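You operate a simulated robot arm through the tools that you are given. There is no shell and no other tool. Be economical: measure what you need, move in short steps, check, and stop when the job is done.

You are at the controls of a simulated robot arm. One attempt, no reset.

TASK
Share out the bottles on the top of the side table. At the end: the purple curler stands on top of the teal wiping block; the bottle that says "Soap" from the top of the side table is on the top of the linen cupboard; the bottle that says "Foam" from the top of the side table is on the white dish; the bottle marked "Gel" from the top of the side table is in the teal square bowl; whatever was shut is shut again. Leave all else as you found it, and nothing knocked over. Set down upright: bottle.

It is judged by the outcome, as a careful person would: the job done as asked, and still so three seconds after it is handed in. It fails if anything else is knocked over, pushed out of place, dropped, spilled or broken.

THE ROBOT
A 6-joint arm with a two-finger parallel gripper, fixed in place. Base frame: the origin is at the foot of the arm, x ahead of it, y to its left, z up; the work surface is at about z = 780. Readings come in mm, rad, newtons and seconds.
With the tool pointing down near the work surface it reaches from about 260 to 680 mm from the base axis. Its first joint turns from -1.152 to 1.152 rad. Payload 2.9 kg.
The tool frame sits at the grasp point between the pads (the TCP): z along the fingers, y along the line on which they close. The tips reach 30 mm beyond it. Largest opening 110 mm; finger width 20, thickness 10; the body of the gripper, 48 by 112 mm, starts 55 mm behind the TCP.
Orientation is told as [roll, pitch, yaw] about the base's x, y, z axes, in that order, counted from this pose: with the fingers straight down and closing along the base's y, the tool's x points along the base's -x, its y along +y and its z along -z.

THE INTERFACE
- The arm moves only by the tool play_rows. Its argument "commands" is a list of rows, each a list of 7 numbers: the shift along the tool's x, y, z in units of 300 mm (1.0 is 300 mm), then the turn, a rotation vector about the tool's x, y, z in units of 90 degrees (1.0 is 90 degrees), then the finger opening in mm, from 0 to 110. In form: [[x, y, z, wx, wy, wz, gripper], ...]. A call has 1 to 20 rows; each row is the pose to reach, as a shift and turn from the pose commanded when the call began, along the tool's axes at that moment. A call with a number of a shift or a turn outside -1 to 1 is refused whole. Each row takes 0.2 s and may step no farther than 50 mm and 0.15 rad from the row before; otherwise, or with a gripper value out of range, the whole call is refused. Where a pose cannot be reached the arm comes as near as it can. A force on the tool above 40 N (or 10 N above the force at the start of the call, whichever is more), or a blocked arm, ends the call early, and 0.2 s more pass. Each finger travels about 108 mm/s and halts on what it meets, pressing with about 24 N; the grip force reading is that of the motor and also rises with nothing between the fingers. The clock runs only during rows and for 0.2 s after the last one: add rows that repeat a pose to give the fingers time. The reply holds the time, the measured pose of the TCP, the force on the tool along the base axes, the opening and the grip force, in the units named above and with some noise, with the torque about the TCP (base axes, N m) and any sound that the robot's microphone picked up.
- Cameras (640 x 400 px; columns grow to the right, rows downward): "scene" is fixed at [76.4, 444, 1365.8]; the picture's right is [-0.70, -0.71, 0.00], its down [-0.53, 0.52, -0.67] and it looks along [0.48, -0.47, -0.74] (base axes); focal length 295 px, centre (320, 200). "wrist" rides on the gripper at [72, 17, -103] in the tool frame; the picture's right is [-0.23, 0.97, 0.00], its down [-0.76, -0.18, -0.62] and it looks along [-0.61, -0.14, 0.78] (tool axes); focal length 222 px, centre (320, 200). There is no depth. A picture from a camera that has moved, and an enlarged one, comes with that camera's place and axes in the base frame and with its lens.
- get_image(camera): a new picture of that camera. No time passes.
- enlarge(camera, box): a new picture of the part [left, top, right, bottom] of that camera's present view, enlarged. No time passes.
- close_job(): hands the job in; it is judged then, once.

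Go step by step. Nothing tells you positions but the pictures and the camera data: compare them with the known pose of the tool, close in by small moves and look again before you grip or let go. The budget is 120 turns and 76 pictures, counting those below and the enlarged ones. Unless the task says otherwise, let go and move clear before handing in, and close with one line.

The tools are called after ">>>" by a JSON object that holds its "name" and its "arguments". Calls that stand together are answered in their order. play_rows: Moves the arm, as the interface text tells. Its arguments: {"type":"object","properties":{"commands":{"type":"array"}},"required":["commands"]} The other tools are called the same way: get_image (camera) takes a picture; enlarge (camera, box) takes an enlarged picture of a part of a camera's view; close_job () hands the job in.

At the start:

```text
clock: 0.0
position: [319.8, 272.6, 1134.8]
ee_rot: [0.0, -0.001, 0.001]
force: [0.0, -0.2, -0.1]
wrist_torque: [-0.02, 0.0, 0.0]
width: 109.9
gripper_force: 0.1
```

scene: 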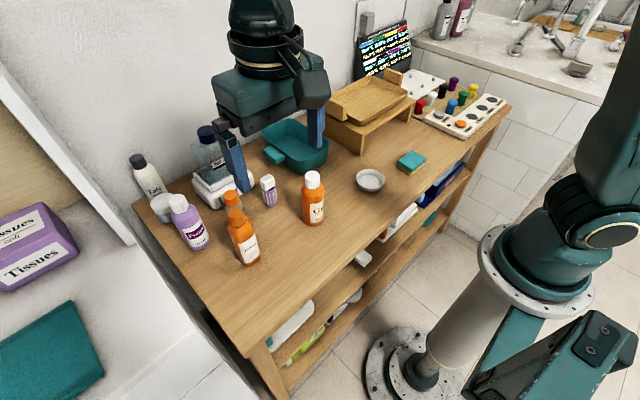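
wrist: 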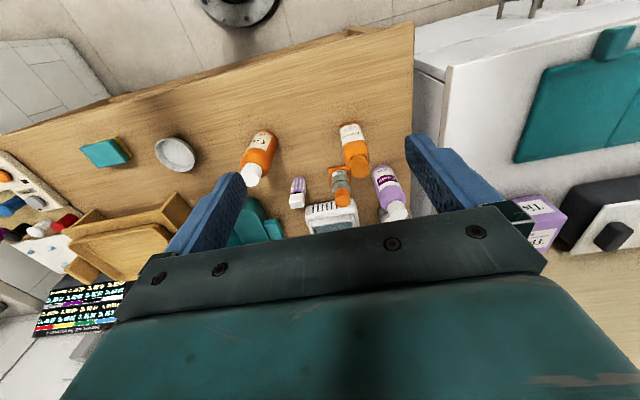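

I see a side table with several bottles, a teal bowl, a dish, and a teal block. I'll enlarge to read labels and find things.

>>> {"name": "enlarge", "arguments": {"camera": "scene", "box": [120, 120, 340, 270]}}

>>> {"name": "enlarge", "arguments": {"camera": "scene", "box": [320, 50, 520, 200]}}

>>> {"name": "enlarge", "arguments": {"camera": "scene", "box": [0, 100, 200, 400]}}

>>> {"name": "enlarge", "arguments": {"camera": "wrist", "box": [220, 100, 420, 250]}}

```text
2.67 times, centred on (230, 195) of scene
camera zoom: at [76.4, 444.0, 1365.8], right [-0.7, -0.71, 0.0], down [-0.53, 0.52, -0.67], along [0.48, -0.47, -0.74], focal length 787 px, centre (560, 213)
```

zoom: 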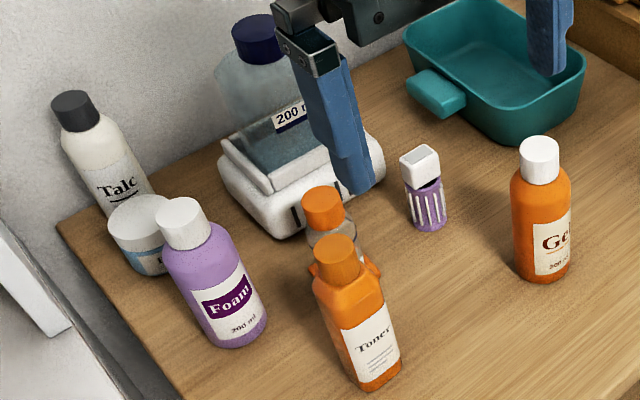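

```text
2.67 times, centred on (420, 125) of scene
camera zoom: at [76.4, 444.0, 1365.8], right [-0.7, -0.71, 0.0], down [-0.53, 0.52, -0.67], along [0.48, -0.47, -0.74], focal length 787 px, centre (53, 400)
```

zoom: 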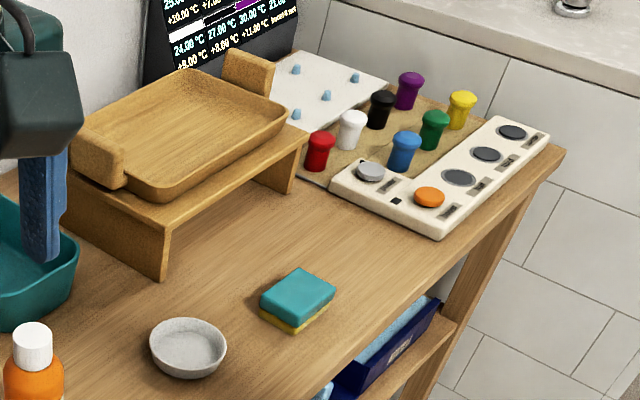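

```text
1.33 times, centred on (100, 250) of scene
camera zoom: at [76.4, 444.0, 1365.8], right [-0.7, -0.71, 0.0], down [-0.53, 0.52, -0.67], along [0.48, -0.47, -0.74], focal length 393 px, centre (613, 133)
```

zoom: 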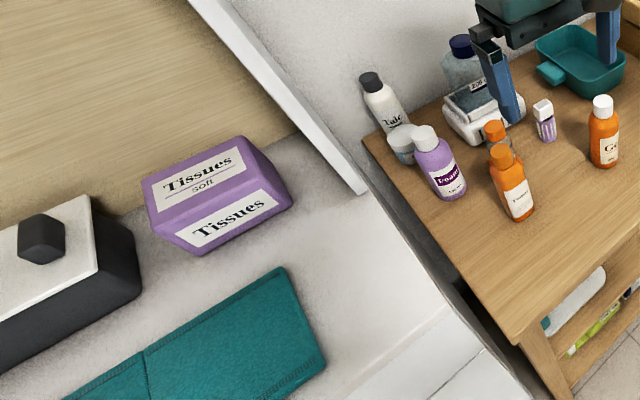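

```text
2.67 times, centred on (320, 175) of wrist
camera zoom: at [248.1, 289.5, 1238.4], right [0.23, 0.97, 0.0], down [0.76, -0.18, 0.62], along [0.61, -0.14, -0.78], focal length 592 px, centre (320, 267)
```

zoom: 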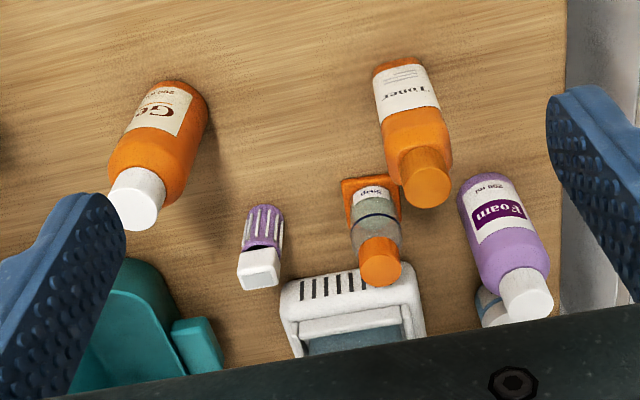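

The Foam, Gel and Soap bottles are on the table, and a purple peg ("curler") is on the board. I'll swing the wrist camera left to find the linen cupboard.

>>> {"name": "play_rows", "arguments": {"commands": [[0, 0, 0, 0, 0, -0.09, 110], [0, 0, 0, 0, 0, -0.18, 110], [0, 0, 0, 0, 0, -0.27, 110], [0, 0, 0, 0, 0, -0.36, 110], [0, 0, 0, 0, 0, -0.45, 110], [0, 0, 0, 0, 0, -0.54, 110], [0, 0, 0, 0, 0, -0.63, 110], [0, 0, 0, 0, 0, -0.72, 110], [0, 0, 0, 0, 0, -0.81, 110], [0, 0, 0, 0, 0, -0.9, 110], [0, 0, 0, 0, 0, -0.99, 110]]}}

>>> {"name": "get_image", "arguments": {"camera": "wrist"}}

>>> {"name": "get_image", "arguments": {"camera": "scene"}}

```text
clock: 2.4
position: [320.8, 273.1, 1134.5]
ee_rot: [0.0, -0.001, 1.56]
force: [-0.2, 0.0, 0.2]
wrist_torque: [-0.02, -0.05, 0.03]
width: 110.1
gripper_force: 0.2
```

```text
69 pictures are left
camera wrist: at [302.5, 200.8, 1239.0], right [-0.97, 0.24, 0.0], down [0.19, 0.76, 0.62], along [0.15, 0.6, -0.78], focal length 222 px, centre (320, 200)
```

wrist: 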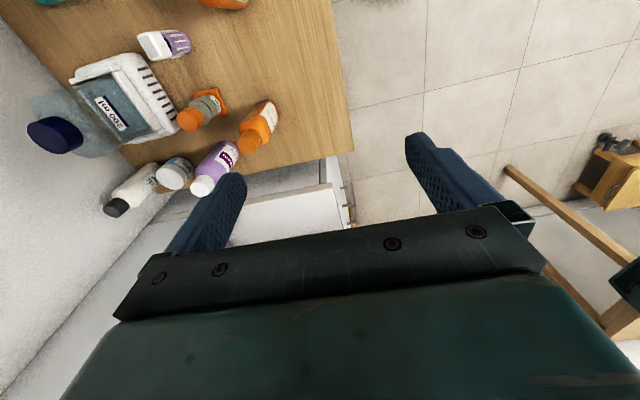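

```text
68 pictures are left
```

scene: 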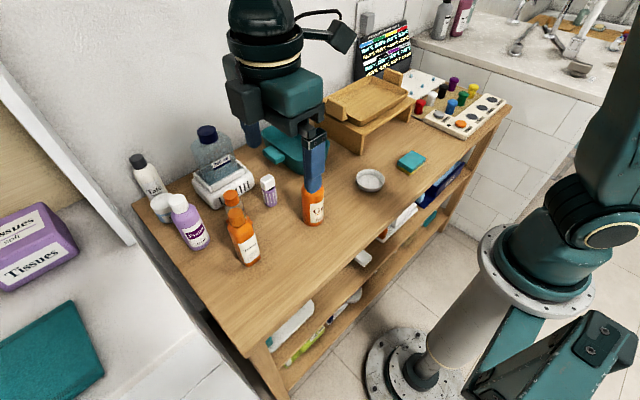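

The cupboard lies left of the table but is hidden by the gripper. I'll tilt the wrist up to see it.

>>> {"name": "play_rows", "arguments": {"commands": [[0, 0, 0, 0, -0.09, 0, 110], [0, 0, 0, 0, -0.18, 0, 110], [0, 0, 0, 0, -0.27, 0, 110], [0, 0, 0, 0, -0.36, 0, 110], [0, 0, 0, 0, -0.45, 0, 110]]}}

>>> {"name": "get_image", "arguments": {"camera": "wrist"}}

```text
clock: 3.6
position: [319.7, 273.2, 1136.2]
ee_rot: [0.001, -0.711, 1.556]
force: [-0.4, 1.0, 0.4]
wrist_torque: [0.0, 0.01, 0.01]
width: 109.9
gripper_force: 0.0
```

```text
67 pictures are left
camera wrist: at [301.7, 151.0, 1167.2], right [-0.97, 0.19, 0.15], down [0.18, 0.17, 0.97], along [0.16, 0.97, -0.2], focal length 222 px, centre (320, 200)
```

wrist: 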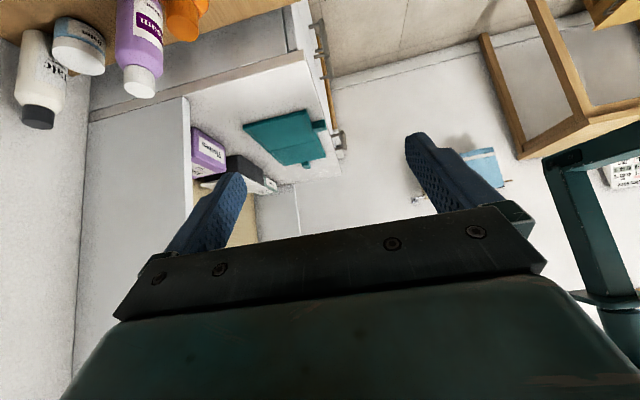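

>>> {"name": "enlarge", "arguments": {"camera": "wrist", "box": [80, 0, 360, 200]}}

>>> {"name": "enlarge", "arguments": {"camera": "scene", "box": [0, 50, 300, 400]}}

```text
2.00 times, centred on (220, 100) of wrist
camera zoom: at [301.7, 151.0, 1167.2], right [-0.97, 0.19, 0.15], down [0.18, 0.17, 0.97], along [0.16, 0.97, -0.2], focal length 444 px, centre (520, 400)
```

zoom: 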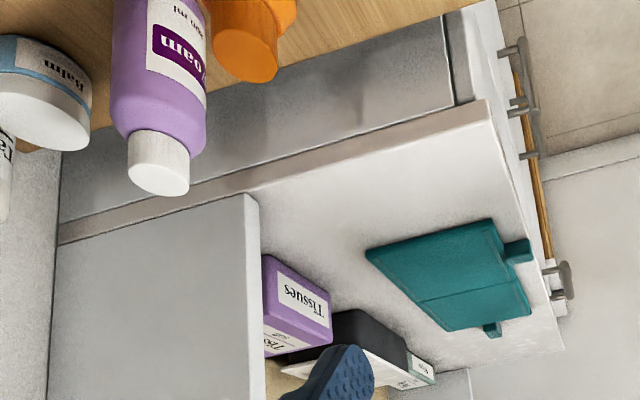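

```text
1.14 times, centred on (150, 225) of scene
camera zoom: at [76.4, 444.0, 1365.8], right [-0.7, -0.71, 0.0], down [-0.53, 0.52, -0.67], along [0.48, -0.47, -0.74], focal length 337 px, centre (514, 171)
```

zoom: 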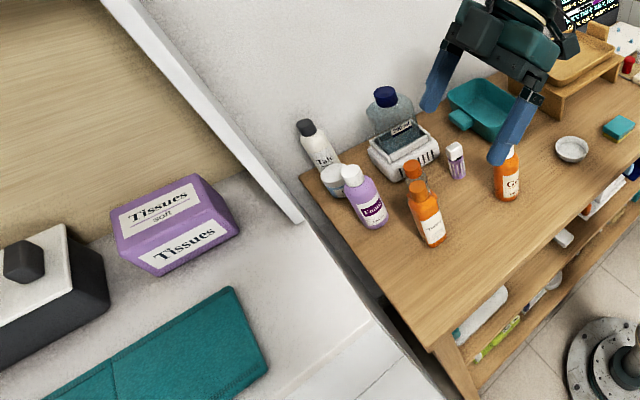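

The white cupboard to the left, with its top near z≈845, matches the linen cupboard. I'll zoom on the pegs and the striped purple item to decide which one is the curler.

>>> {"name": "enlarge", "arguments": {"camera": "scene", "box": [400, 65, 520, 140]}}

>>> {"name": "enlarge", "arguments": {"camera": "scene", "box": [190, 155, 310, 230]}}

```text
5.33 times, centred on (460, 102) of scene
camera zoom: at [76.4, 444.0, 1365.8], right [-0.7, -0.71, 0.0], down [-0.53, 0.52, -0.67], along [0.48, -0.47, -0.74], focal length 1573 px, centre (-427, 720)
```

zoom: 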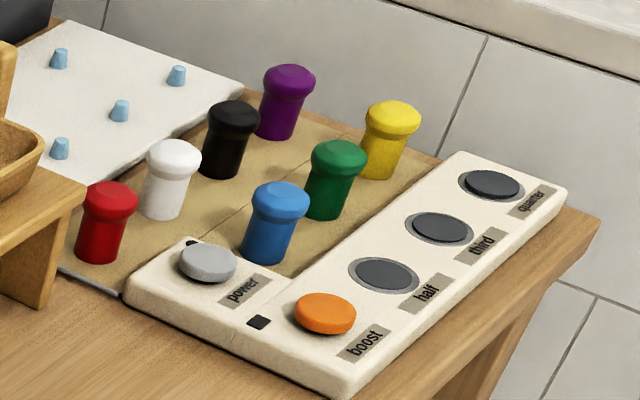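

```text
5.33 times, centred on (250, 192) of scene
camera zoom: at [76.4, 444.0, 1365.8], right [-0.7, -0.71, 0.0], down [-0.53, 0.52, -0.67], along [0.48, -0.47, -0.74], focal length 1573 px, centre (693, 240)
```

zoom: 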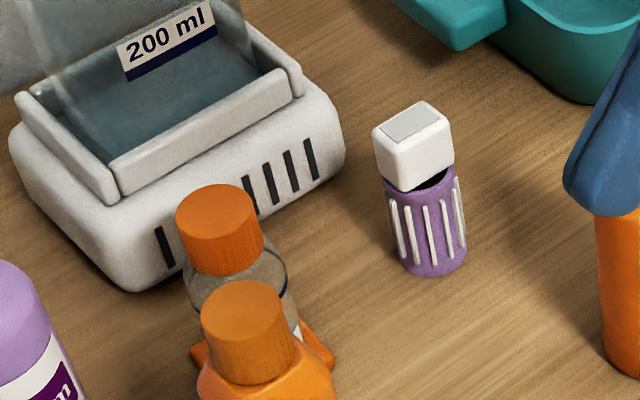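

The coloured pegs look like curlers in their heating set, so I take the purple one there. Rough positions: Soap (530,271), Foam (556,370), Toner (440,310), Gel (418,131), dish (406,−78), sponge (361,−204), bowl (650,−23). I'll level the tool again.

>>> {"name": "play_rows", "arguments": {"commands": [[0, 0, 0, 0, 0.09, 0, 110], [0, 0, 0, 0, 0.18, 0, 110], [0, 0, 0, 0, 0.27, 0, 110], [0, 0, 0, 0, 0.36, 0, 110], [0, 0, 0, 0, 0.452, 0, 110]]}}

>>> {"name": "play_rows", "arguments": {"commands": [[0, 0, 0, 0, 0, 0.09, 110], [0, 0, 0, 0, 0, 0.18, 110], [0, 0, 0, 0, 0, 0.27, 110], [0, 0, 0, 0, 0, 0.36, 110], [0, 0, 0, 0, 0, 0.45, 110], [0, 0, 0, 0, 0, 0.491, 110]]}}

```text
clock: 4.8
position: [320.8, 273.8, 1135.9]
ee_rot: [0.0, 0.004, 1.556]
force: [-0.4, 0.0, -0.2]
wrist_torque: [0.01, 0.01, 0.0]
width: 110.3
gripper_force: 0.1
```

```text
clock: 6.2
position: [321.5, 272.2, 1133.6]
ee_rot: [-0.003, 0.002, 0.782]
force: [0.4, -0.1, -0.2]
wrist_torque: [0.03, -0.01, 0.02]
width: 110.2
gripper_force: 0.1
```

>>> {"name": "play_rows", "arguments": {"commands": [[-0.0817, -0.0821, 0.0742, 0, 0, 0, 110], [-0.1634, -0.1642, 0.1484, 0, 0, 0, 110], [-0.2451, -0.2463, 0.2226, 0, 0, 0, 110], [-0.3268, -0.3284, 0.2968, 0, 0, 0, 110], [-0.4086, -0.4106, 0.371, 0, 0, 0, 110], [-0.4903, -0.4927, 0.4453, 0, 0, 0, 110]]}}

>>> {"name": "get_image", "arguments": {"camera": "wrist"}}

>>> {"name": "get_image", "arguments": {"camera": "scene"}}

```text
clock: 7.6
position: [529.9, 274.9, 1010.1]
ee_rot: [-0.001, 0.001, 0.784]
force: [-1.1, -0.5, -0.7]
wrist_torque: [0.02, 0.0, 0.01]
width: 110.2
gripper_force: 0.0
```

```text
62 pictures are left
camera wrist: at [465.4, 236.9, 1112.8], right [-0.53, 0.85, 0.0], down [0.66, 0.41, 0.62], along [0.53, 0.33, -0.78], focal length 222 px, centre (320, 200)
```

wrist: 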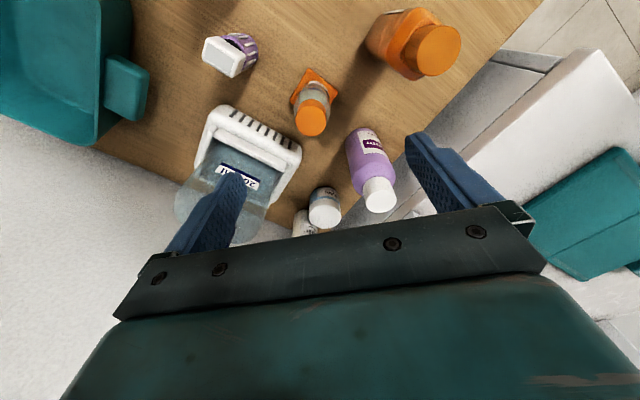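

```text
61 pictures are left
```

scene: 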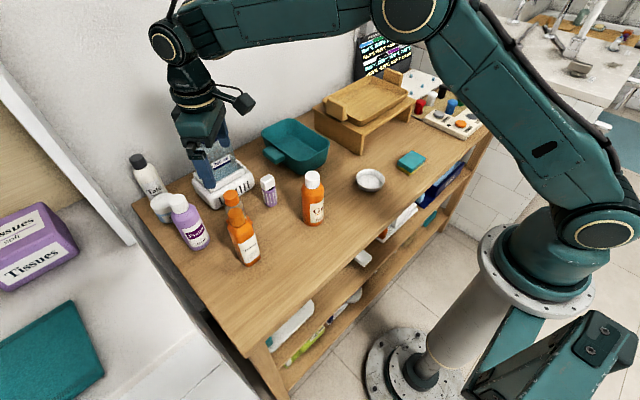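

>>> {"name": "enlarge", "arguments": {"camera": "wrist", "box": [190, 0, 430, 240]}}

```text
1.67 times, centred on (310, 120) of wrist
camera zoom: at [465.4, 236.9, 1112.8], right [-0.53, 0.85, 0.0], down [0.66, 0.41, 0.62], along [0.53, 0.33, -0.78], focal length 370 px, centre (337, 333)
```

zoom: 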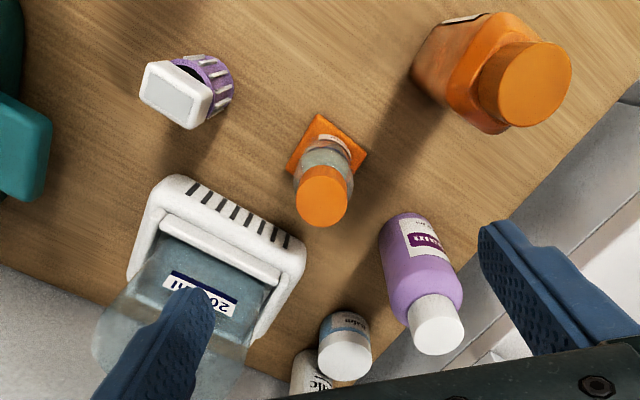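

Soap stands at about (533,268) on an orange square foot. I'll close the fingers to 80 mm and approach from above.

>>> {"name": "play_rows", "arguments": {"commands": [[0.0047, -0.012, 0.04, 0, 0, 0, 80], [0.0093, -0.0237, 0.13, 0, 0, 0, 80], [0.0093, -0.0237, 0.22, 0, 0, 0, 80], [0.0093, -0.0237, 0.22, 0, 0, 0, 80]]}}

>>> {"name": "get_image", "arguments": {"camera": "wrist"}}

```text
clock: 8.6
position: [530.8, 266.0, 937.4]
ee_rot: [-0.001, 0.002, 0.785]
force: [0.0, -0.1, 0.8]
wrist_torque: [-0.02, 0.02, 0.0]
width: 80.0
gripper_force: 0.1
```

```text
59 pictures are left
camera wrist: at [467.7, 228.2, 1041.7], right [-0.53, 0.85, 0.0], down [0.66, 0.41, 0.62], along [0.53, 0.33, -0.78], focal length 222 px, centre (320, 200)
```

wrist: 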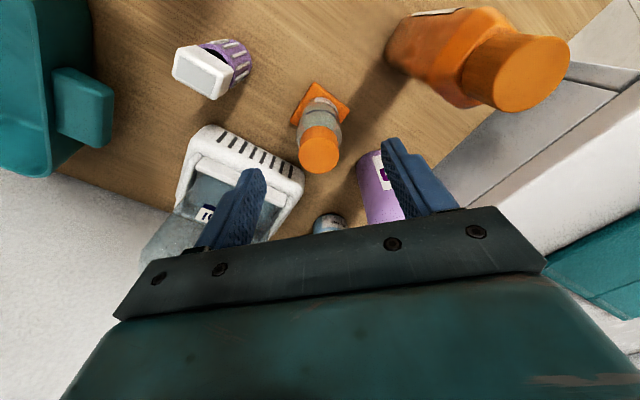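

Aligned over Soap; descending and gripping.

>>> {"name": "play_rows", "arguments": {"commands": [[0, 0, 0.1, 0, 0, 0, 80], [0, 0, 0.2, 0, 0, 0, 80], [0, 0, 0.29, 0, 0, 0, 80], [0, 0, 0.29, 0, 0, 0, 80], [0, 0, 0.29, 0, 0, 0, 55], [0, 0, 0.29, 0, 0, 0, 25], [0, 0, 0.29, 0, 0, 0, 15], [0, 0, 0.29, 0, 0, 0, 15]]}}

>>> {"name": "enlarge", "arguments": {"camera": "wrist", "box": [220, 60, 460, 210]}}

>>> {"name": "enlarge", "arguments": {"camera": "scene", "box": [120, 100, 340, 270]}}

```text
clock: 10.4
position: [533.1, 262.6, 850.6]
ee_rot: [-0.002, 0.001, 0.784]
force: [-1.2, -1.0, 0.0]
wrist_torque: [-0.01, -0.03, -0.01]
width: 40.0
gripper_force: 24.4
```

```text
2.67 times, centred on (340, 135) of wrist
camera zoom: at [469.8, 223.2, 953.7], right [-0.53, 0.85, 0.0], down [0.66, 0.41, 0.62], along [0.53, 0.33, -0.78], focal length 592 px, centre (267, 373)
```

zoom: 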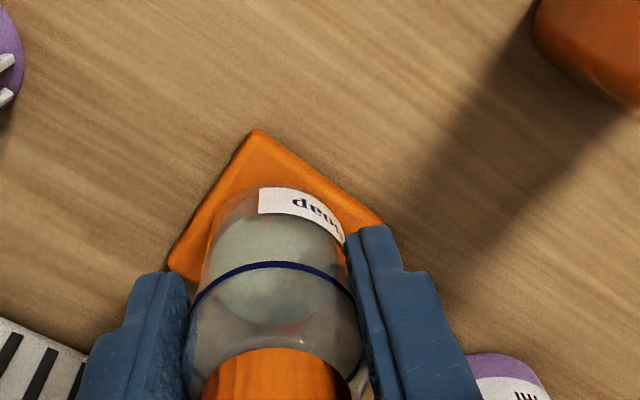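

```text
2.35 times, centred on (230, 185) of scene
camera zoom: at [76.4, 444.0, 1365.8], right [-0.7, -0.71, 0.0], down [-0.53, 0.52, -0.67], along [0.48, -0.47, -0.74], focal length 694 px, centre (532, 235)
```

zoom: 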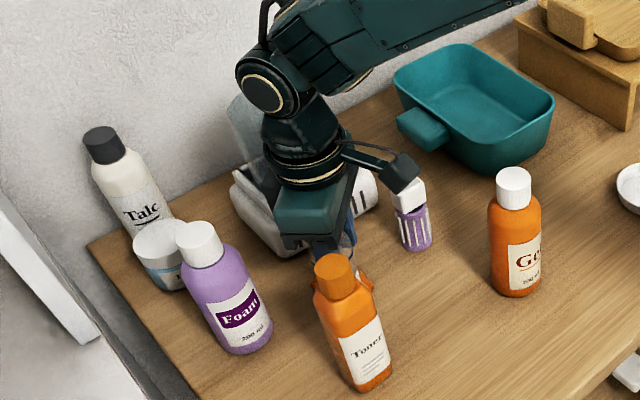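

Gripped (40 mm). I'll lift a little and see whether the orange base comes along.

>>> {"name": "play_rows", "arguments": {"commands": [[0, 0, -0.03, 0, 0, 0, 15], [0, 0, -0.08, 0, 0, 0, 15], [0, 0, -0.15, 0, 0, 0, 15], [0, 0, -0.15, 0, 0, 0, 15]]}}

>>> {"name": "get_image", "arguments": {"camera": "wrist"}}

```text
clock: 11.4
position: [535.2, 264.0, 893.7]
ee_rot: [-0.001, 0.003, 0.785]
force: [-0.6, 0.2, -0.5]
wrist_torque: [0.02, 0.02, -0.02]
width: 40.1
gripper_force: 24.3
```

```text
56 pictures are left
camera wrist: at [471.0, 225.6, 996.6], right [-0.53, 0.85, 0.0], down [0.67, 0.41, 0.62], along [0.53, 0.33, -0.78], focal length 222 px, centre (320, 200)
```

wrist: 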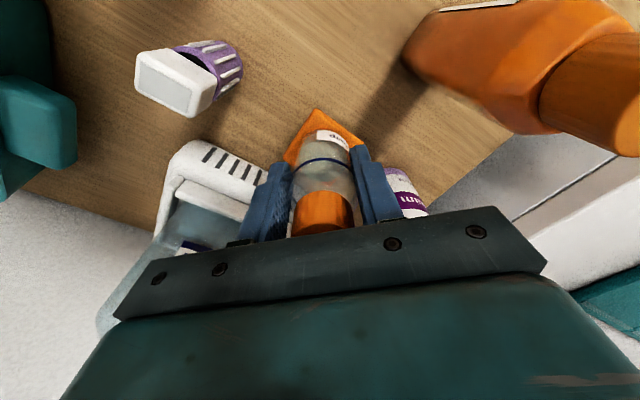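

The square foot is part of the bottle. I'll lift high and carry it over to the free spot on the cupboard top near (385,525).

>>> {"name": "play_rows", "arguments": {"commands": [[0, 0, -0.1, 0, 0, 0, 15], [0, 0, -0.22, 0, 0, 0, 15], [0, 0, -0.34, 0, 0, 0, 15], [0, 0, -0.46, 0, 0, 0, 15], [0, 0, -0.553, 0, 0, 0, 15], [-0.0262, 0.0969, -0.553, 0, 0, 0, 15], [-0.0523, 0.1937, -0.553, 0, 0, 0, 15], [-0.0785, 0.2906, -0.553, 0, 0, 0, 15], [-0.1047, 0.3875, -0.553, 0, 0, 0, 15], [-0.1308, 0.4844, -0.553, 0, 0, 0, 15], [-0.157, 0.5812, -0.553, 0, 0, 0, 15], [-0.1832, 0.6781, -0.553, 0, 0, 0, 15], [-0.2094, 0.775, -0.553, 0, 0, 0, 15], [-0.2355, 0.8718, -0.553, 0, 0, 0, 15], [-0.2617, 0.9687, -0.553, 0, 0, 0, 15], [-0.2617, 0.9687, -0.553, 0, 0, 0, 15]]}}

>>> {"name": "get_image", "arguments": {"camera": "wrist"}}

>>> {"name": "get_image", "arguments": {"camera": "scene"}}

```text
clock: 14.8
position: [379.8, 524.8, 1058.6]
ee_rot: [0.0, 0.003, 0.784]
force: [0.0, -0.8, -0.1]
wrist_torque: [-0.01, 0.0, 0.03]
width: 40.2
gripper_force: 23.5
```

```text
55 pictures are left
camera wrist: at [316.6, 485.8, 1160.8], right [-0.53, 0.85, 0.0], down [0.67, 0.41, 0.62], along [0.53, 0.33, -0.78], focal length 222 px, centre (320, 200)
```

wrist: 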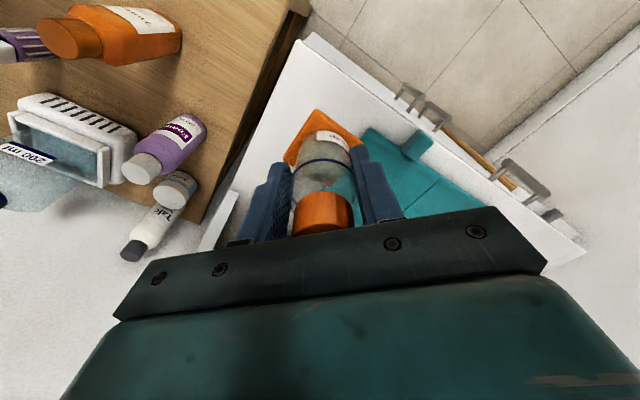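

```text
54 pictures are left
```

scene: 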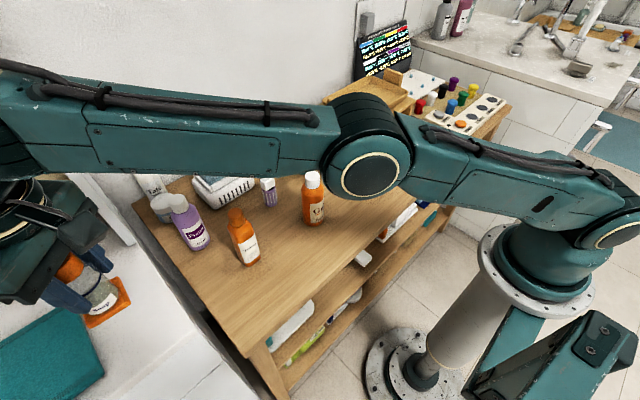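

The spot is clear. I'll nudge inward and lower to just above the surface.

>>> {"name": "play_rows", "arguments": {"commands": [[-0.014, 0.005, 0.08, 0, 0, 0, 15], [-0.028, 0.009, 0.17, 0, 0, 0, 15], [-0.028, 0.009, 0.26, 0, 0, 0, 15], [-0.028, 0.009, 0.34, 0, 0, 0, 15], [-0.028, 0.009, 0.4, 0, 0, 0, 15], [-0.028, 0.009, 0.4, 0, 0, 0, 15]]}}

>>> {"name": "get_image", "arguments": {"camera": "wrist"}}

>>> {"name": "enlarge", "arguments": {"camera": "scene", "box": [0, 200, 240, 350]}}

```text
clock: 16.2
position: [386.6, 533.9, 936.1]
ee_rot: [-0.001, 0.001, 0.784]
force: [0.3, -0.8, -0.4]
wrist_torque: [0.0, 0.02, -0.03]
width: 40.3
gripper_force: 24.3
```

```text
53 pictures are left
camera wrist: at [323.0, 494.2, 1039.1], right [-0.53, 0.85, 0.0], down [0.66, 0.41, 0.62], along [0.53, 0.33, -0.78], focal length 222 px, centre (320, 200)
```

wrist: 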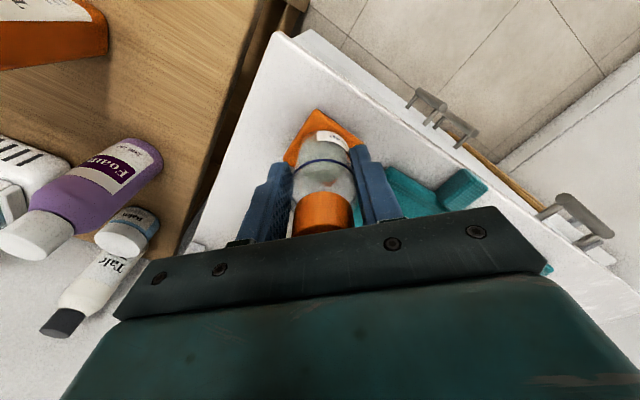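

```text
2.67 times, centred on (120, 275) of scene
camera zoom: at [76.4, 444.0, 1365.8], right [-0.7, -0.71, 0.0], down [-0.53, 0.52, -0.67], along [0.48, -0.47, -0.74], focal length 787 px, centre (853, 0)
```

zoom: 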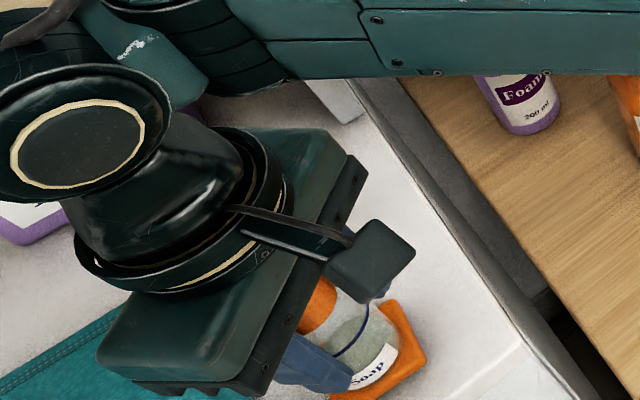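

>>> {"name": "play_rows", "arguments": {"commands": [[0, 0, 0.012, 0, 0, 0, 15], [0, 0, 0.024, 0, 0, 0, 15], [0, 0, 0.036, 0, 0, 0, 15], [0, 0, 0.044, 0, 0, 0, 15], [0, 0, 0.05, 0, 0, 0, 15], [0, 0, 0.05, 0, 0, 0, 15]]}}

```text
clock: 17.6
position: [387.2, 533.7, 923.2]
ee_rot: [-0.002, 0.001, 0.785]
force: [-2.4, 4.3, 15.8]
wrist_torque: [0.18, -0.14, 0.02]
width: 40.2
gripper_force: 23.8
```

Contact at about z=923. I'll ease off a touch and open.

>>> {"name": "play_rows", "arguments": {"commands": [[0, 0, 0.047, 0, 0, 0, 15], [0, 0, 0.046, 0, 0, 0, 44], [0, 0, 0.046, 0, 0, 0, 60], [0, 0, 0.046, 0, 0, 0, 75], [0, 0, 0.046, 0, 0, 0, 80]]}}

>>> {"name": "play_rows", "arguments": {"commands": [[0, 0, -0.08, 0, 0, 0, 80], [0, 0, -0.2, 0, 0, 0, 80], [0, 0, -0.34, 0, 0, 0, 80], [0, 0, -0.48, 0, 0, 0, 80]]}}

>>> {"name": "get_image", "arguments": {"camera": "wrist"}}

```text
clock: 18.8
position: [387.3, 533.1, 908.1]
ee_rot: [-0.002, 0.002, 0.783]
force: [0.6, -1.3, 3.1]
wrist_torque: [0.03, 0.0, -0.01]
width: 80.0
gripper_force: 0.2
```

```text
clock: 19.8
position: [379.7, 529.7, 1040.8]
ee_rot: [-0.002, 0.003, 0.787]
force: [-0.5, -0.1, 0.1]
wrist_torque: [0.0, 0.02, -0.01]
width: 80.1
gripper_force: 0.0
out of reach, approached as far as the arm can: row 4
```

```text
51 pictures are left
camera wrist: at [318.0, 491.2, 1144.9], right [-0.53, 0.85, 0.0], down [0.67, 0.41, 0.62], along [0.53, 0.33, -0.78], focal length 222 px, centre (320, 200)
```

wrist: 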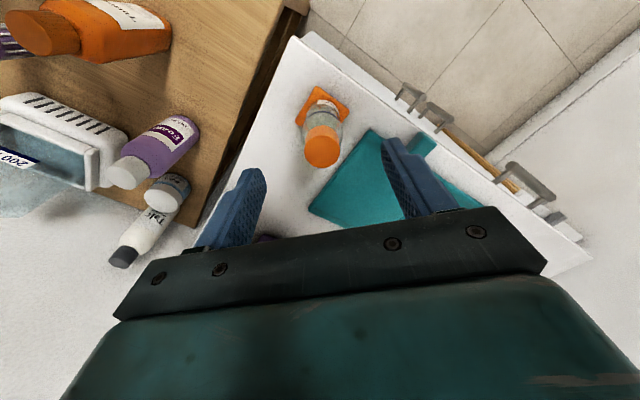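

Soap stands on the cupboard. Next, Foam at about (555,369).

>>> {"name": "play_rows", "arguments": {"commands": [[-0.006, -0.13, 0, 0, 0, 0, 80], [-0.012, -0.26, 0, 0, 0, 0, 80], [-0.018, -0.39, 0.02, 0, 0, 0, 80], [-0.024, -0.52, 0.05, 0, 0, 0, 80], [-0.03, -0.65, 0.08, 0, 0, 0, 80], [-0.0353, -0.79, 0.13, 0, 0, 0, 80], [-0.0353, -0.79, 0.13, 0, 0, 0, 80]]}}

>>> {"name": "get_image", "arguments": {"camera": "wrist"}}

```text
clock: 21.4
position: [555.2, 364.7, 998.8]
ee_rot: [-0.002, 0.001, 0.783]
force: [-0.9, -0.1, 0.8]
wrist_torque: [-0.01, -0.01, 0.0]
width: 80.3
gripper_force: 0.0
```

```text
50 pictures are left
camera wrist: at [492.3, 325.5, 1103.1], right [-0.53, 0.85, 0.0], down [0.66, 0.41, 0.62], along [0.53, 0.33, -0.78], focal length 222 px, centre (320, 200)
```

wrist: 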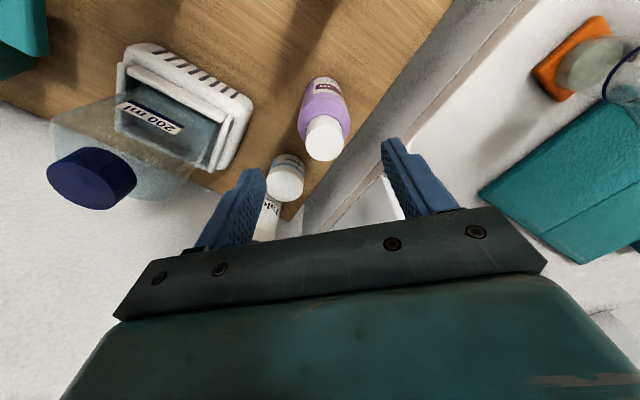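

>>> {"name": "play_rows", "arguments": {"commands": [[-0.009, 0.005, 0.11, 0, 0, 0, 85], [-0.009, 0.005, 0.22, 0, 0, 0, 85], [-0.009, 0.005, 0.33, 0, 0, 0, 85], [-0.009, 0.005, 0.4227, 0, 0, 0, 85], [-0.009, 0.005, 0.4227, 0, 0, 0, 85]]}}

>>> {"name": "get_image", "arguments": {"camera": "wrist"}}

```text
clock: 22.6
position: [555.4, 368.3, 875.4]
ee_rot: [-0.001, -0.002, 0.784]
force: [-1.6, -0.8, 9.6]
wrist_torque: [0.01, -0.1, 0.03]
width: 85.0
gripper_force: 0.0
```

```text
49 pictures are left
camera wrist: at [491.7, 329.2, 978.1], right [-0.53, 0.85, 0.0], down [0.66, 0.41, 0.62], along [0.53, 0.33, -0.78], focal length 222 px, centre (320, 200)
```

wrist: 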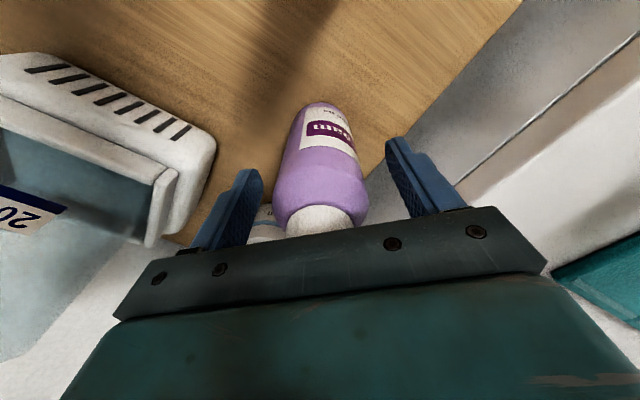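

The gripper palm is just touching the cap (9.6 N), so I'll rise 12 mm and then grip.

>>> {"name": "play_rows", "arguments": {"commands": [[0, 0, -0.02, 0, 0, 0, 85], [0, 0, -0.042, 0, 0, 0, 85], [0, 0, -0.042, 0, 0, 0, 85], [0, 0, -0.042, 0, 0, 0, 60], [0, 0, -0.042, 0, 0, 0, 45], [0, 0, -0.042, 0, 0, 0, 35], [0, 0, -0.042, 0, 0, 0, 30]]}}

>>> {"name": "get_image", "arguments": {"camera": "wrist"}}

```text
clock: 24.2
position: [553.6, 368.1, 886.1]
ee_rot: [-0.002, 0.003, 0.785]
force: [0.1, -1.2, 0.0]
wrist_torque: [-0.05, 0.02, 0.01]
width: 50.2
gripper_force: 24.2
```

```text
48 pictures are left
camera wrist: at [490.8, 329.2, 989.5], right [-0.53, 0.85, 0.0], down [0.66, 0.41, 0.62], along [0.53, 0.33, -0.78], focal length 222 px, centre (320, 200)
```

wrist: 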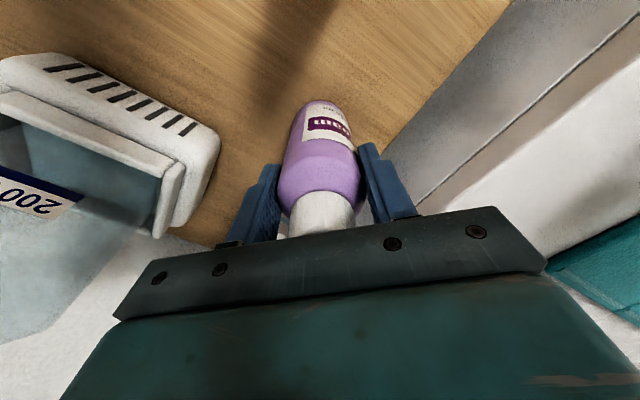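

Foam is gripped at 50 mm. Lift and carry it toward the dish.

>>> {"name": "play_rows", "arguments": {"commands": [[0, 0, -0.06, 0, 0, 0, 30], [0, 0, -0.18, 0, 0, 0, 30], [0, 0, -0.32, 0, 0, 0, 30], [0, 0, -0.46, 0, 0, 0, 30], [0, 0, -0.58, 0, 0, 0, 30], [0.1, -0.05, -0.58, 0, 0, 0, 30], [0.2, -0.1, -0.58, 0, 0, 0, 30], [0.3, -0.15, -0.58, 0, 0, 0, 30], [0.4, -0.2, -0.58, 0, 0, 0, 30], [0.5, -0.25, -0.58, 0, 0, 0, 30], [0.6, -0.3, -0.58, 0, 0, 0, 30], [0.7, -0.351, -0.58, 0, 0, 0, 30]]}}

>>> {"name": "play_rows", "arguments": {"commands": [[0.1, -0.05, 0, 0, 0, 0, 30], [0.2, -0.1, 0, 0, 0, 0, 30], [0.3, -0.15, 0, 0, 0, 0, 30], [0.4, -0.2, 0, 0, 0, 0, 30], [0.5, -0.25, 0, 0, 0, 0, 30], [0.6, -0.3, 0, 0, 0, 0, 30], [0.7, -0.351, 0, 0, 0, 0, 30], [0.7, -0.351, 0, 0, 0, 0, 30]]}}

>>> {"name": "get_image", "arguments": {"camera": "wrist"}}

>>> {"name": "get_image", "arguments": {"camera": "scene"}}

```text
clock: 26.8
position: [533.2, 168.3, 1102.7]
ee_rot: [0.002, 0.006, 0.786]
force: [0.0, 0.3, -2.1]
wrist_torque: [0.0, -0.01, 0.0]
width: 50.3
gripper_force: 24.0
out of reach, approached as far as the arm can: row 4, 5, 9, 10, 11, 12
```

```text
clock: 28.6
position: [506.8, -60.4, 1159.1]
ee_rot: [0.0, 0.004, 0.784]
force: [-0.3, -0.6, -3.0]
wrist_torque: [-0.01, 0.01, 0.0]
width: 50.4
gripper_force: 24.0
out of reach, approached as far as the arm can: row 1, 2, 3, 4, 5, 6, 7, 8
```

```text
47 pictures are left
camera wrist: at [444.6, -99.7, 1262.2], right [-0.53, 0.85, 0.0], down [0.67, 0.41, 0.62], along [0.53, 0.33, -0.78], focal length 222 px, centre (320, 200)
```

wrist: 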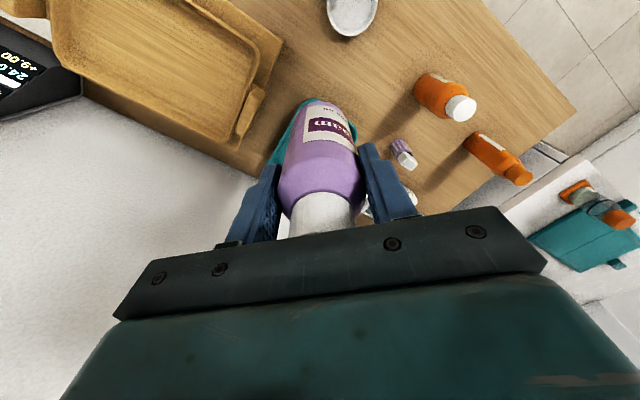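

```text
46 pictures are left
```

scene: 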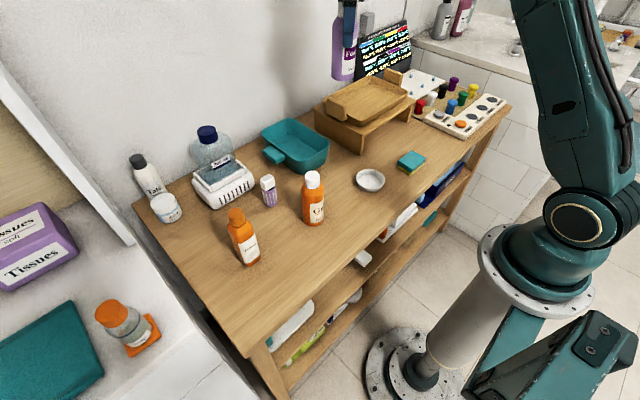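

The arm clamped and drifted high at the edge of its reach. I'll make a small test move down and inward to resynchronise.

>>> {"name": "play_rows", "arguments": {"commands": [[0.05, 0.035, 0.06, 0, 0, 0, 30], [0.1, 0.07, 0.12, 0, 0, 0, 30], [0.1, 0.07, 0.12, 0, 0, 0, 30]]}}

```text
clock: 29.4
position: [509.1, -67.5, 1157.6]
ee_rot: [0.0, 0.004, 0.785]
force: [0.4, 0.5, -1.7]
wrist_torque: [-0.01, 0.03, 0.0]
width: 50.2
gripper_force: 24.0
out of reach, approached as far as the arm can: row 1, 2, 3
```

The solver seems stuck with the arm straight. I'll step the command back out toward the actual pose and see how it responds.

>>> {"name": "play_rows", "arguments": {"commands": [[-0.09, -0.07, -0.06, 0, 0, 0, 30], [-0.18, -0.14, -0.12, 0, 0, 0, 30], [-0.27, -0.21, -0.18, 0, 0, 0, 30], [-0.36, -0.28, -0.2, 0, 0, 0, 30], [-0.36, -0.28, -0.2, 0, 0, 0, 30]]}}

>>> {"name": "get_image", "arguments": {"camera": "scene"}}

```text
clock: 30.6
position: [590.2, -50.2, 1199.0]
ee_rot: [-0.002, 0.004, 0.785]
force: [0.2, -0.9, -2.8]
wrist_torque: [-0.01, 0.03, -0.01]
width: 50.3
gripper_force: 23.8
out of reach, approached as far as the arm can: row 1, 3, 4, 5
```

```text
45 pictures are left
```

scene: 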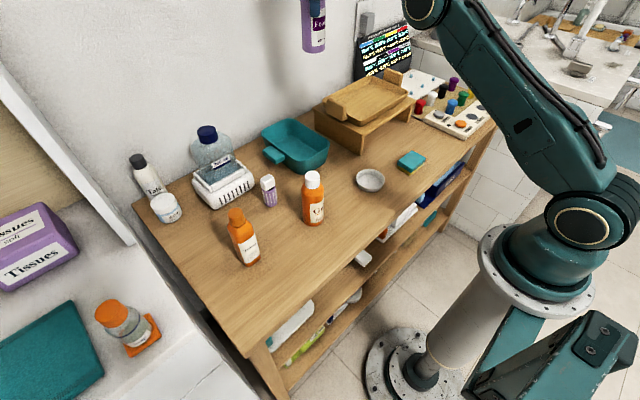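

The commands are measured from the clamped pose. From here (590,−50,1199) I'll try a plain descent along the vertical.

>>> {"name": "play_rows", "arguments": {"commands": [[0, 0, 0.1, 0, 0, 0, 30], [0, 0, 0.2, 0, 0, 0, 30], [0, 0, 0.3, 0, 0, 0, 30], [0, 0, 0.4, 0, 0, 0, 30]]}}

>>> {"name": "get_image", "arguments": {"camera": "scene"}}

```text
clock: 31.6
position: [594.1, -52.1, 1076.5]
ee_rot: [-0.003, 0.001, 0.747]
force: [-3.8, 2.2, -2.1]
wrist_torque: [-0.14, -0.18, 0.03]
width: 50.5
gripper_force: 23.8
```

```text
44 pictures are left
```

scene: 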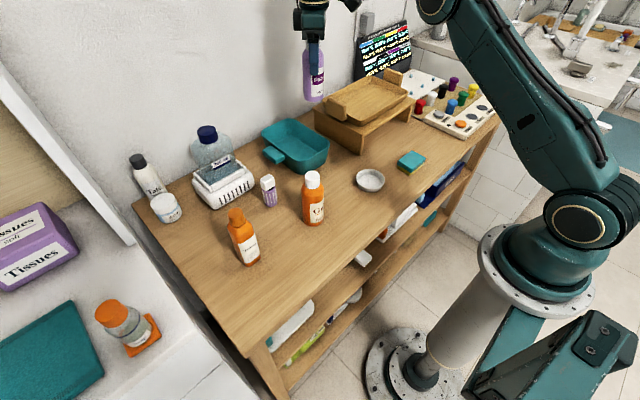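

Descent works. Now inward in moderate steps at this height.

>>> {"name": "play_rows", "arguments": {"commands": [[0.06, 0.06, 0.03, 0, 0, 0, 30], [0.12, 0.12, 0.06, 0, 0, 0, 30], [0.18, 0.18, 0.09, 0, 0, 0, 30], [0.24, 0.2, 0.1, 0, 0, 0, 30], [0.24, 0.2, 0.1, 0, 0, 0, 30]]}}

```text
clock: 32.8
position: [564.9, -66.6, 1092.5]
ee_rot: [0.0, 0.003, 0.784]
force: [0.3, 0.1, -1.6]
wrist_torque: [0.0, -0.01, 0.01]
width: 50.3
gripper_force: 23.9
out of reach, approached as far as the arm can: row 1, 2, 3, 4, 5
```

Something in the joint configuration limits inward motion here. I'll try reducing yaw to 0 (closer to the arm's own heading) before moving in.

>>> {"name": "play_rows", "arguments": {"commands": [[0, 0, 0, 0, 0, 0.09, 30], [0, 0, 0, 0, 0, 0.18, 30], [0, 0, 0, 0, 0, 0.27, 30], [0, 0, 0, 0, 0, 0.36, 30], [0, 0, 0, 0, 0, 0.45, 30], [0, 0, 0, 0, 0, 0.5, 30]]}}

>>> {"name": "play_rows", "arguments": {"commands": [[0.1, 0, 0.02, 0, 0, 0, 30], [0.2, 0, 0.04, 0, 0, 0, 30], [0.3, 0, 0.06, 0, 0, 0, 30], [0.3, 0, 0.06, 0, 0, 0, 30]]}}

```text
clock: 34.2
position: [564.5, -65.5, 1090.1]
ee_rot: [-0.003, 0.003, -0.002]
force: [0.5, 0.2, -2.6]
wrist_torque: [0.0, -0.03, 0.0]
width: 50.4
gripper_force: 24.0
out of reach, approached as far as the arm can: row 3, 4, 5, 6
```

```text
clock: 35.2
position: [536.9, -71.8, 1127.0]
ee_rot: [-0.001, 0.004, -0.002]
force: [-0.1, 0.2, -1.6]
wrist_torque: [0.03, 0.02, -0.03]
width: 50.2
gripper_force: 24.2
out of reach, approached as far as the arm can: row 1, 2, 3, 4
```

>>> {"name": "get_image", "arguments": {"camera": "scene"}}

```text
43 pictures are left
```

scene: 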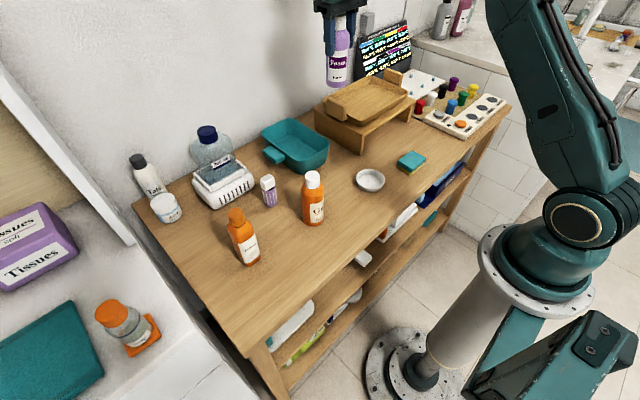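

Yaw isn't the cause. I'll test whether a wrist-pitch limit is: a small tilt each way at this height, watching the reach flag.

>>> {"name": "play_rows", "arguments": {"commands": [[0, 0, 0, 0, 0.08, 0, 30], [0, 0, 0, 0, 0.16, 0, 30], [0.08, 0, 0.08, 0, 0.16, 0, 30], [0.16, 0, 0.16, 0, 0.16, 0, 30], [0.16, 0, 0.16, 0, 0.16, 0, 30]]}}

```text
clock: 36.4
position: [492.6, -71.2, 1076.8]
ee_rot: [-0.005, 0.252, -0.002]
force: [-0.5, 0.4, -2.8]
wrist_torque: [0.0, -0.02, 0.0]
width: 50.5
gripper_force: 24.1
out of reach, approached as far as the arm can: row 1
```

Tilting inward frees it, so it's a wrist-pitch limit. I'll look at how the wrist is configured.

>>> {"name": "get_image", "arguments": {"camera": "scene"}}

```text
42 pictures are left
```

scene: 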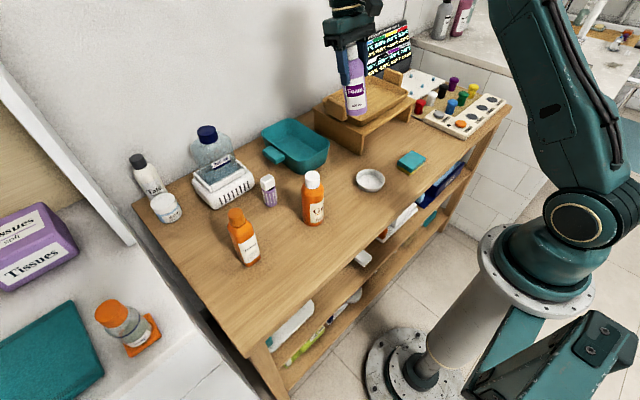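

I'll check whether it was only a stuck solver by levelling the tool here and continuing down and in.

>>> {"name": "play_rows", "arguments": {"commands": [[0, 0, 0, 0, -0.08, 0, 30], [0, 0, 0, 0, -0.163, 0, 30], [0, 0, 0, 0, -0.163, 0, 30]]}}

```text
clock: 37.2
position: [545.0, -80.4, 1118.3]
ee_rot: [-0.002, -0.001, -0.001]
force: [-0.1, 0.0, -2.3]
wrist_torque: [-0.01, 0.0, 0.05]
width: 50.3
gripper_force: 24.0
out of reach, approached as far as the arm can: row 1, 2, 3
```

It's a true wrist limit in the present arm configuration, which seems to have switched when I over-stretched during the lift. I'll swing back toward +y at this height, where the scene camera sees the wrist.

>>> {"name": "play_rows", "arguments": {"commands": [[-0.01, 0.125, 0, 0, 0, 0, 30], [-0.02, 0.25, 0, 0, 0, 0, 30], [-0.03, 0.375, 0, 0, 0, 0, 30], [-0.04, 0.5, 0, 0, 0, 0, 30], [-0.05, 0.625, 0, 0, 0, 0, 30], [-0.05, 0.75, 0.02, 0, 0, 0, 30], [-0.05, 0.875, 0.04, 0, 0, 0, 30], [-0.05, 1.0, 0.06, 0, 0, 0, 30], [-0.05, 1.0, 0.06, 0, 0, 0, 30]]}}

>>> {"name": "get_image", "arguments": {"camera": "scene"}}

```text
clock: 39.2
position: [559.0, 222.1, 1104.4]
ee_rot: [-0.003, -0.002, -0.002]
force: [-0.4, 0.4, -1.8]
wrist_torque: [-0.02, 0.02, -0.02]
width: 50.3
gripper_force: 23.4
```

```text
41 pictures are left
```

scene: 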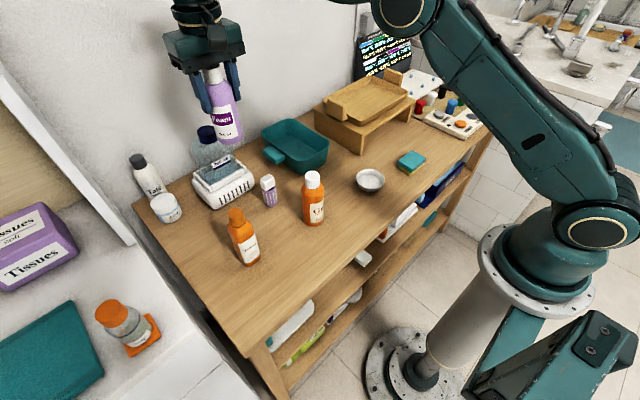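

No reach flags here. Trying a descent at this spot to see if the limit still applies.

>>> {"name": "play_rows", "arguments": {"commands": [[0, 0.04, 0.1, 0, 0, 0, 30], [0, 0.08, 0.2, 0, 0, 0, 30], [0, 0.12, 0.28, 0, 0, 0, 30], [0, 0.12, 0.28, 0, 0, 0, 30]]}}

>>> {"name": "get_image", "arguments": {"camera": "scene"}}

```text
clock: 40.2
position: [558.6, 255.6, 1019.0]
ee_rot: [-0.002, -0.003, -0.002]
force: [0.1, -1.2, -2.1]
wrist_torque: [0.04, 0.01, 0.0]
width: 50.4
gripper_force: 24.6
```

```text
40 pictures are left
```

scene: 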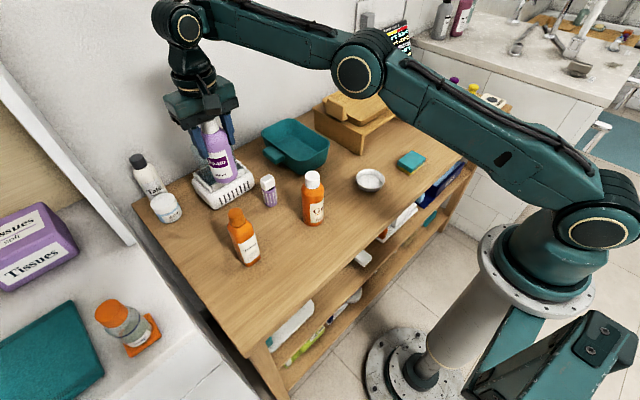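

Now I see it: the elbow is bent the opposite way from before (it flipped when over-stretched). I'll move over bare table (y≈105), stretch fully outward, and come in low so the elbow bends back the normal way.

>>> {"name": "play_rows", "arguments": {"commands": [[-0.05, -0.12, 0, 0, 0, 0, 30], [-0.1, -0.24, 0, 0, 0, 0, 30], [-0.15, -0.36, 0, 0, 0, 0, 30], [-0.2, -0.48, 0, 0, 0, 0, 30], [-0.3, -0.5, 0, 0, 0, 0, 30], [-0.4, -0.5, 0.02, 0, 0, 0, 30], [-0.5, -0.5, 0.06, 0, 0, 0, 30], [-0.5, -0.5, 0.1, 0, 0, 0, 30]]}}

>>> {"name": "get_image", "arguments": {"camera": "scene"}}

```text
clock: 42.0
position: [664.6, 97.9, 984.7]
ee_rot: [-0.001, -0.008, -0.001]
force: [-0.3, 0.0, -0.9]
wrist_torque: [0.06, 0.02, 0.01]
width: 50.1
gripper_force: 23.7
out of reach, approached as far as the arm can: row 6, 7, 8
```

```text
39 pictures are left
```

scene: 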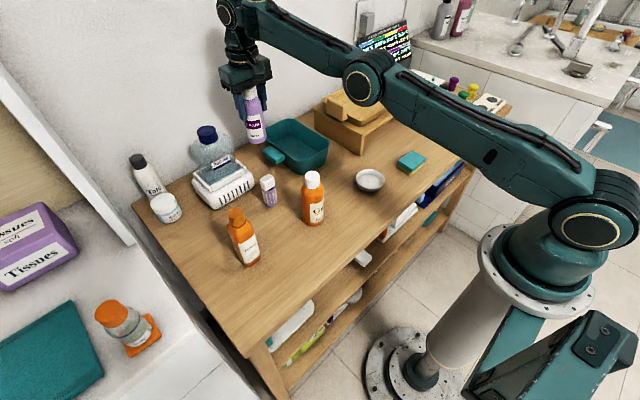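

Fully stretched now. Coming inward while lowering a bit to see which way it bends.

>>> {"name": "play_rows", "arguments": {"commands": [[0.05, 0, 0.05, 0, 0, 0, 30], [0.15, 0, 0.05, 0, 0, 0, 30], [0.27, 0, 0.05, 0, 0, 0, 30], [0.4, 0, 0, 0, 0, 0, 30], [0.5, 0, -0.05, 0, 0, 0, 30], [0.5, 0, -0.05, 0, 0, 0, 30]]}}

>>> {"name": "get_image", "arguments": {"camera": "scene"}}

```text
clock: 43.4
position: [518.7, 100.3, 1002.7]
ee_rot: [-0.003, -0.005, -0.003]
force: [0.2, -0.6, -2.0]
wrist_torque: [0.02, 0.04, 0.0]
width: 50.4
gripper_force: 23.8
```

```text
38 pictures are left
```

scene: 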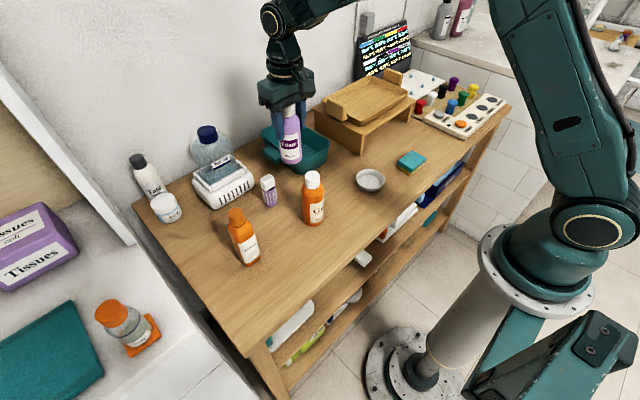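

Back to the normal elbow-up posture. Now to above the dish at about (406,−78).

>>> {"name": "play_rows", "arguments": {"commands": [[0.06, -0.1, -0.03, 0, 0, 0, 30], [0.125, -0.2, -0.06, 0, 0, 0, 30], [0.19, -0.3, -0.06, 0, 0, 0, 30], [0.25, -0.4, -0.06, 0, 0, 0, 30], [0.315, -0.5, -0.06, 0, 0, 0, 30], [0.377, -0.593, -0.06, 0, 0, 0, 30], [0.377, -0.593, -0.06, 0, 0, 0, 30]]}}

>>> {"name": "get_image", "arguments": {"camera": "wrist"}}

>>> {"name": "get_image", "arguments": {"camera": "scene"}}

```text
clock: 45.0
position: [402.8, -77.8, 1020.2]
ee_rot: [-0.003, -0.006, -0.002]
force: [0.8, -0.4, -2.0]
wrist_torque: [-0.03, 0.01, -0.01]
width: 50.4
gripper_force: 24.2
```

```text
37 pictures are left
camera wrist: at [329.1, -60.8, 1122.4], right [0.23, 0.97, 0.0], down [0.76, -0.18, 0.63], along [0.61, -0.14, -0.78], focal length 222 px, centre (320, 200)
```

wrist: 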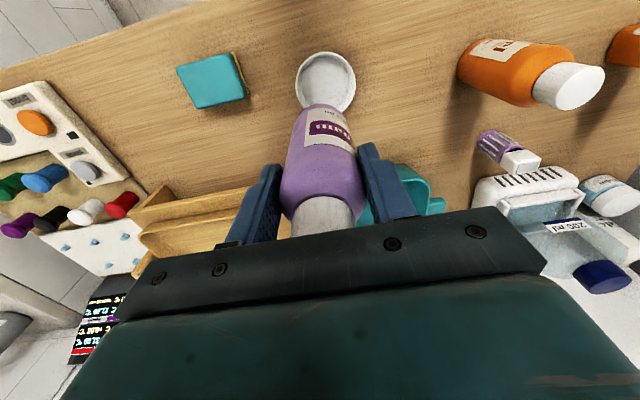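

```text
36 pictures are left
```

scene: 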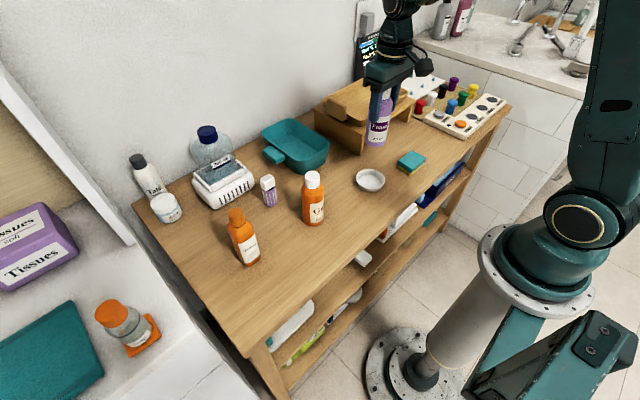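

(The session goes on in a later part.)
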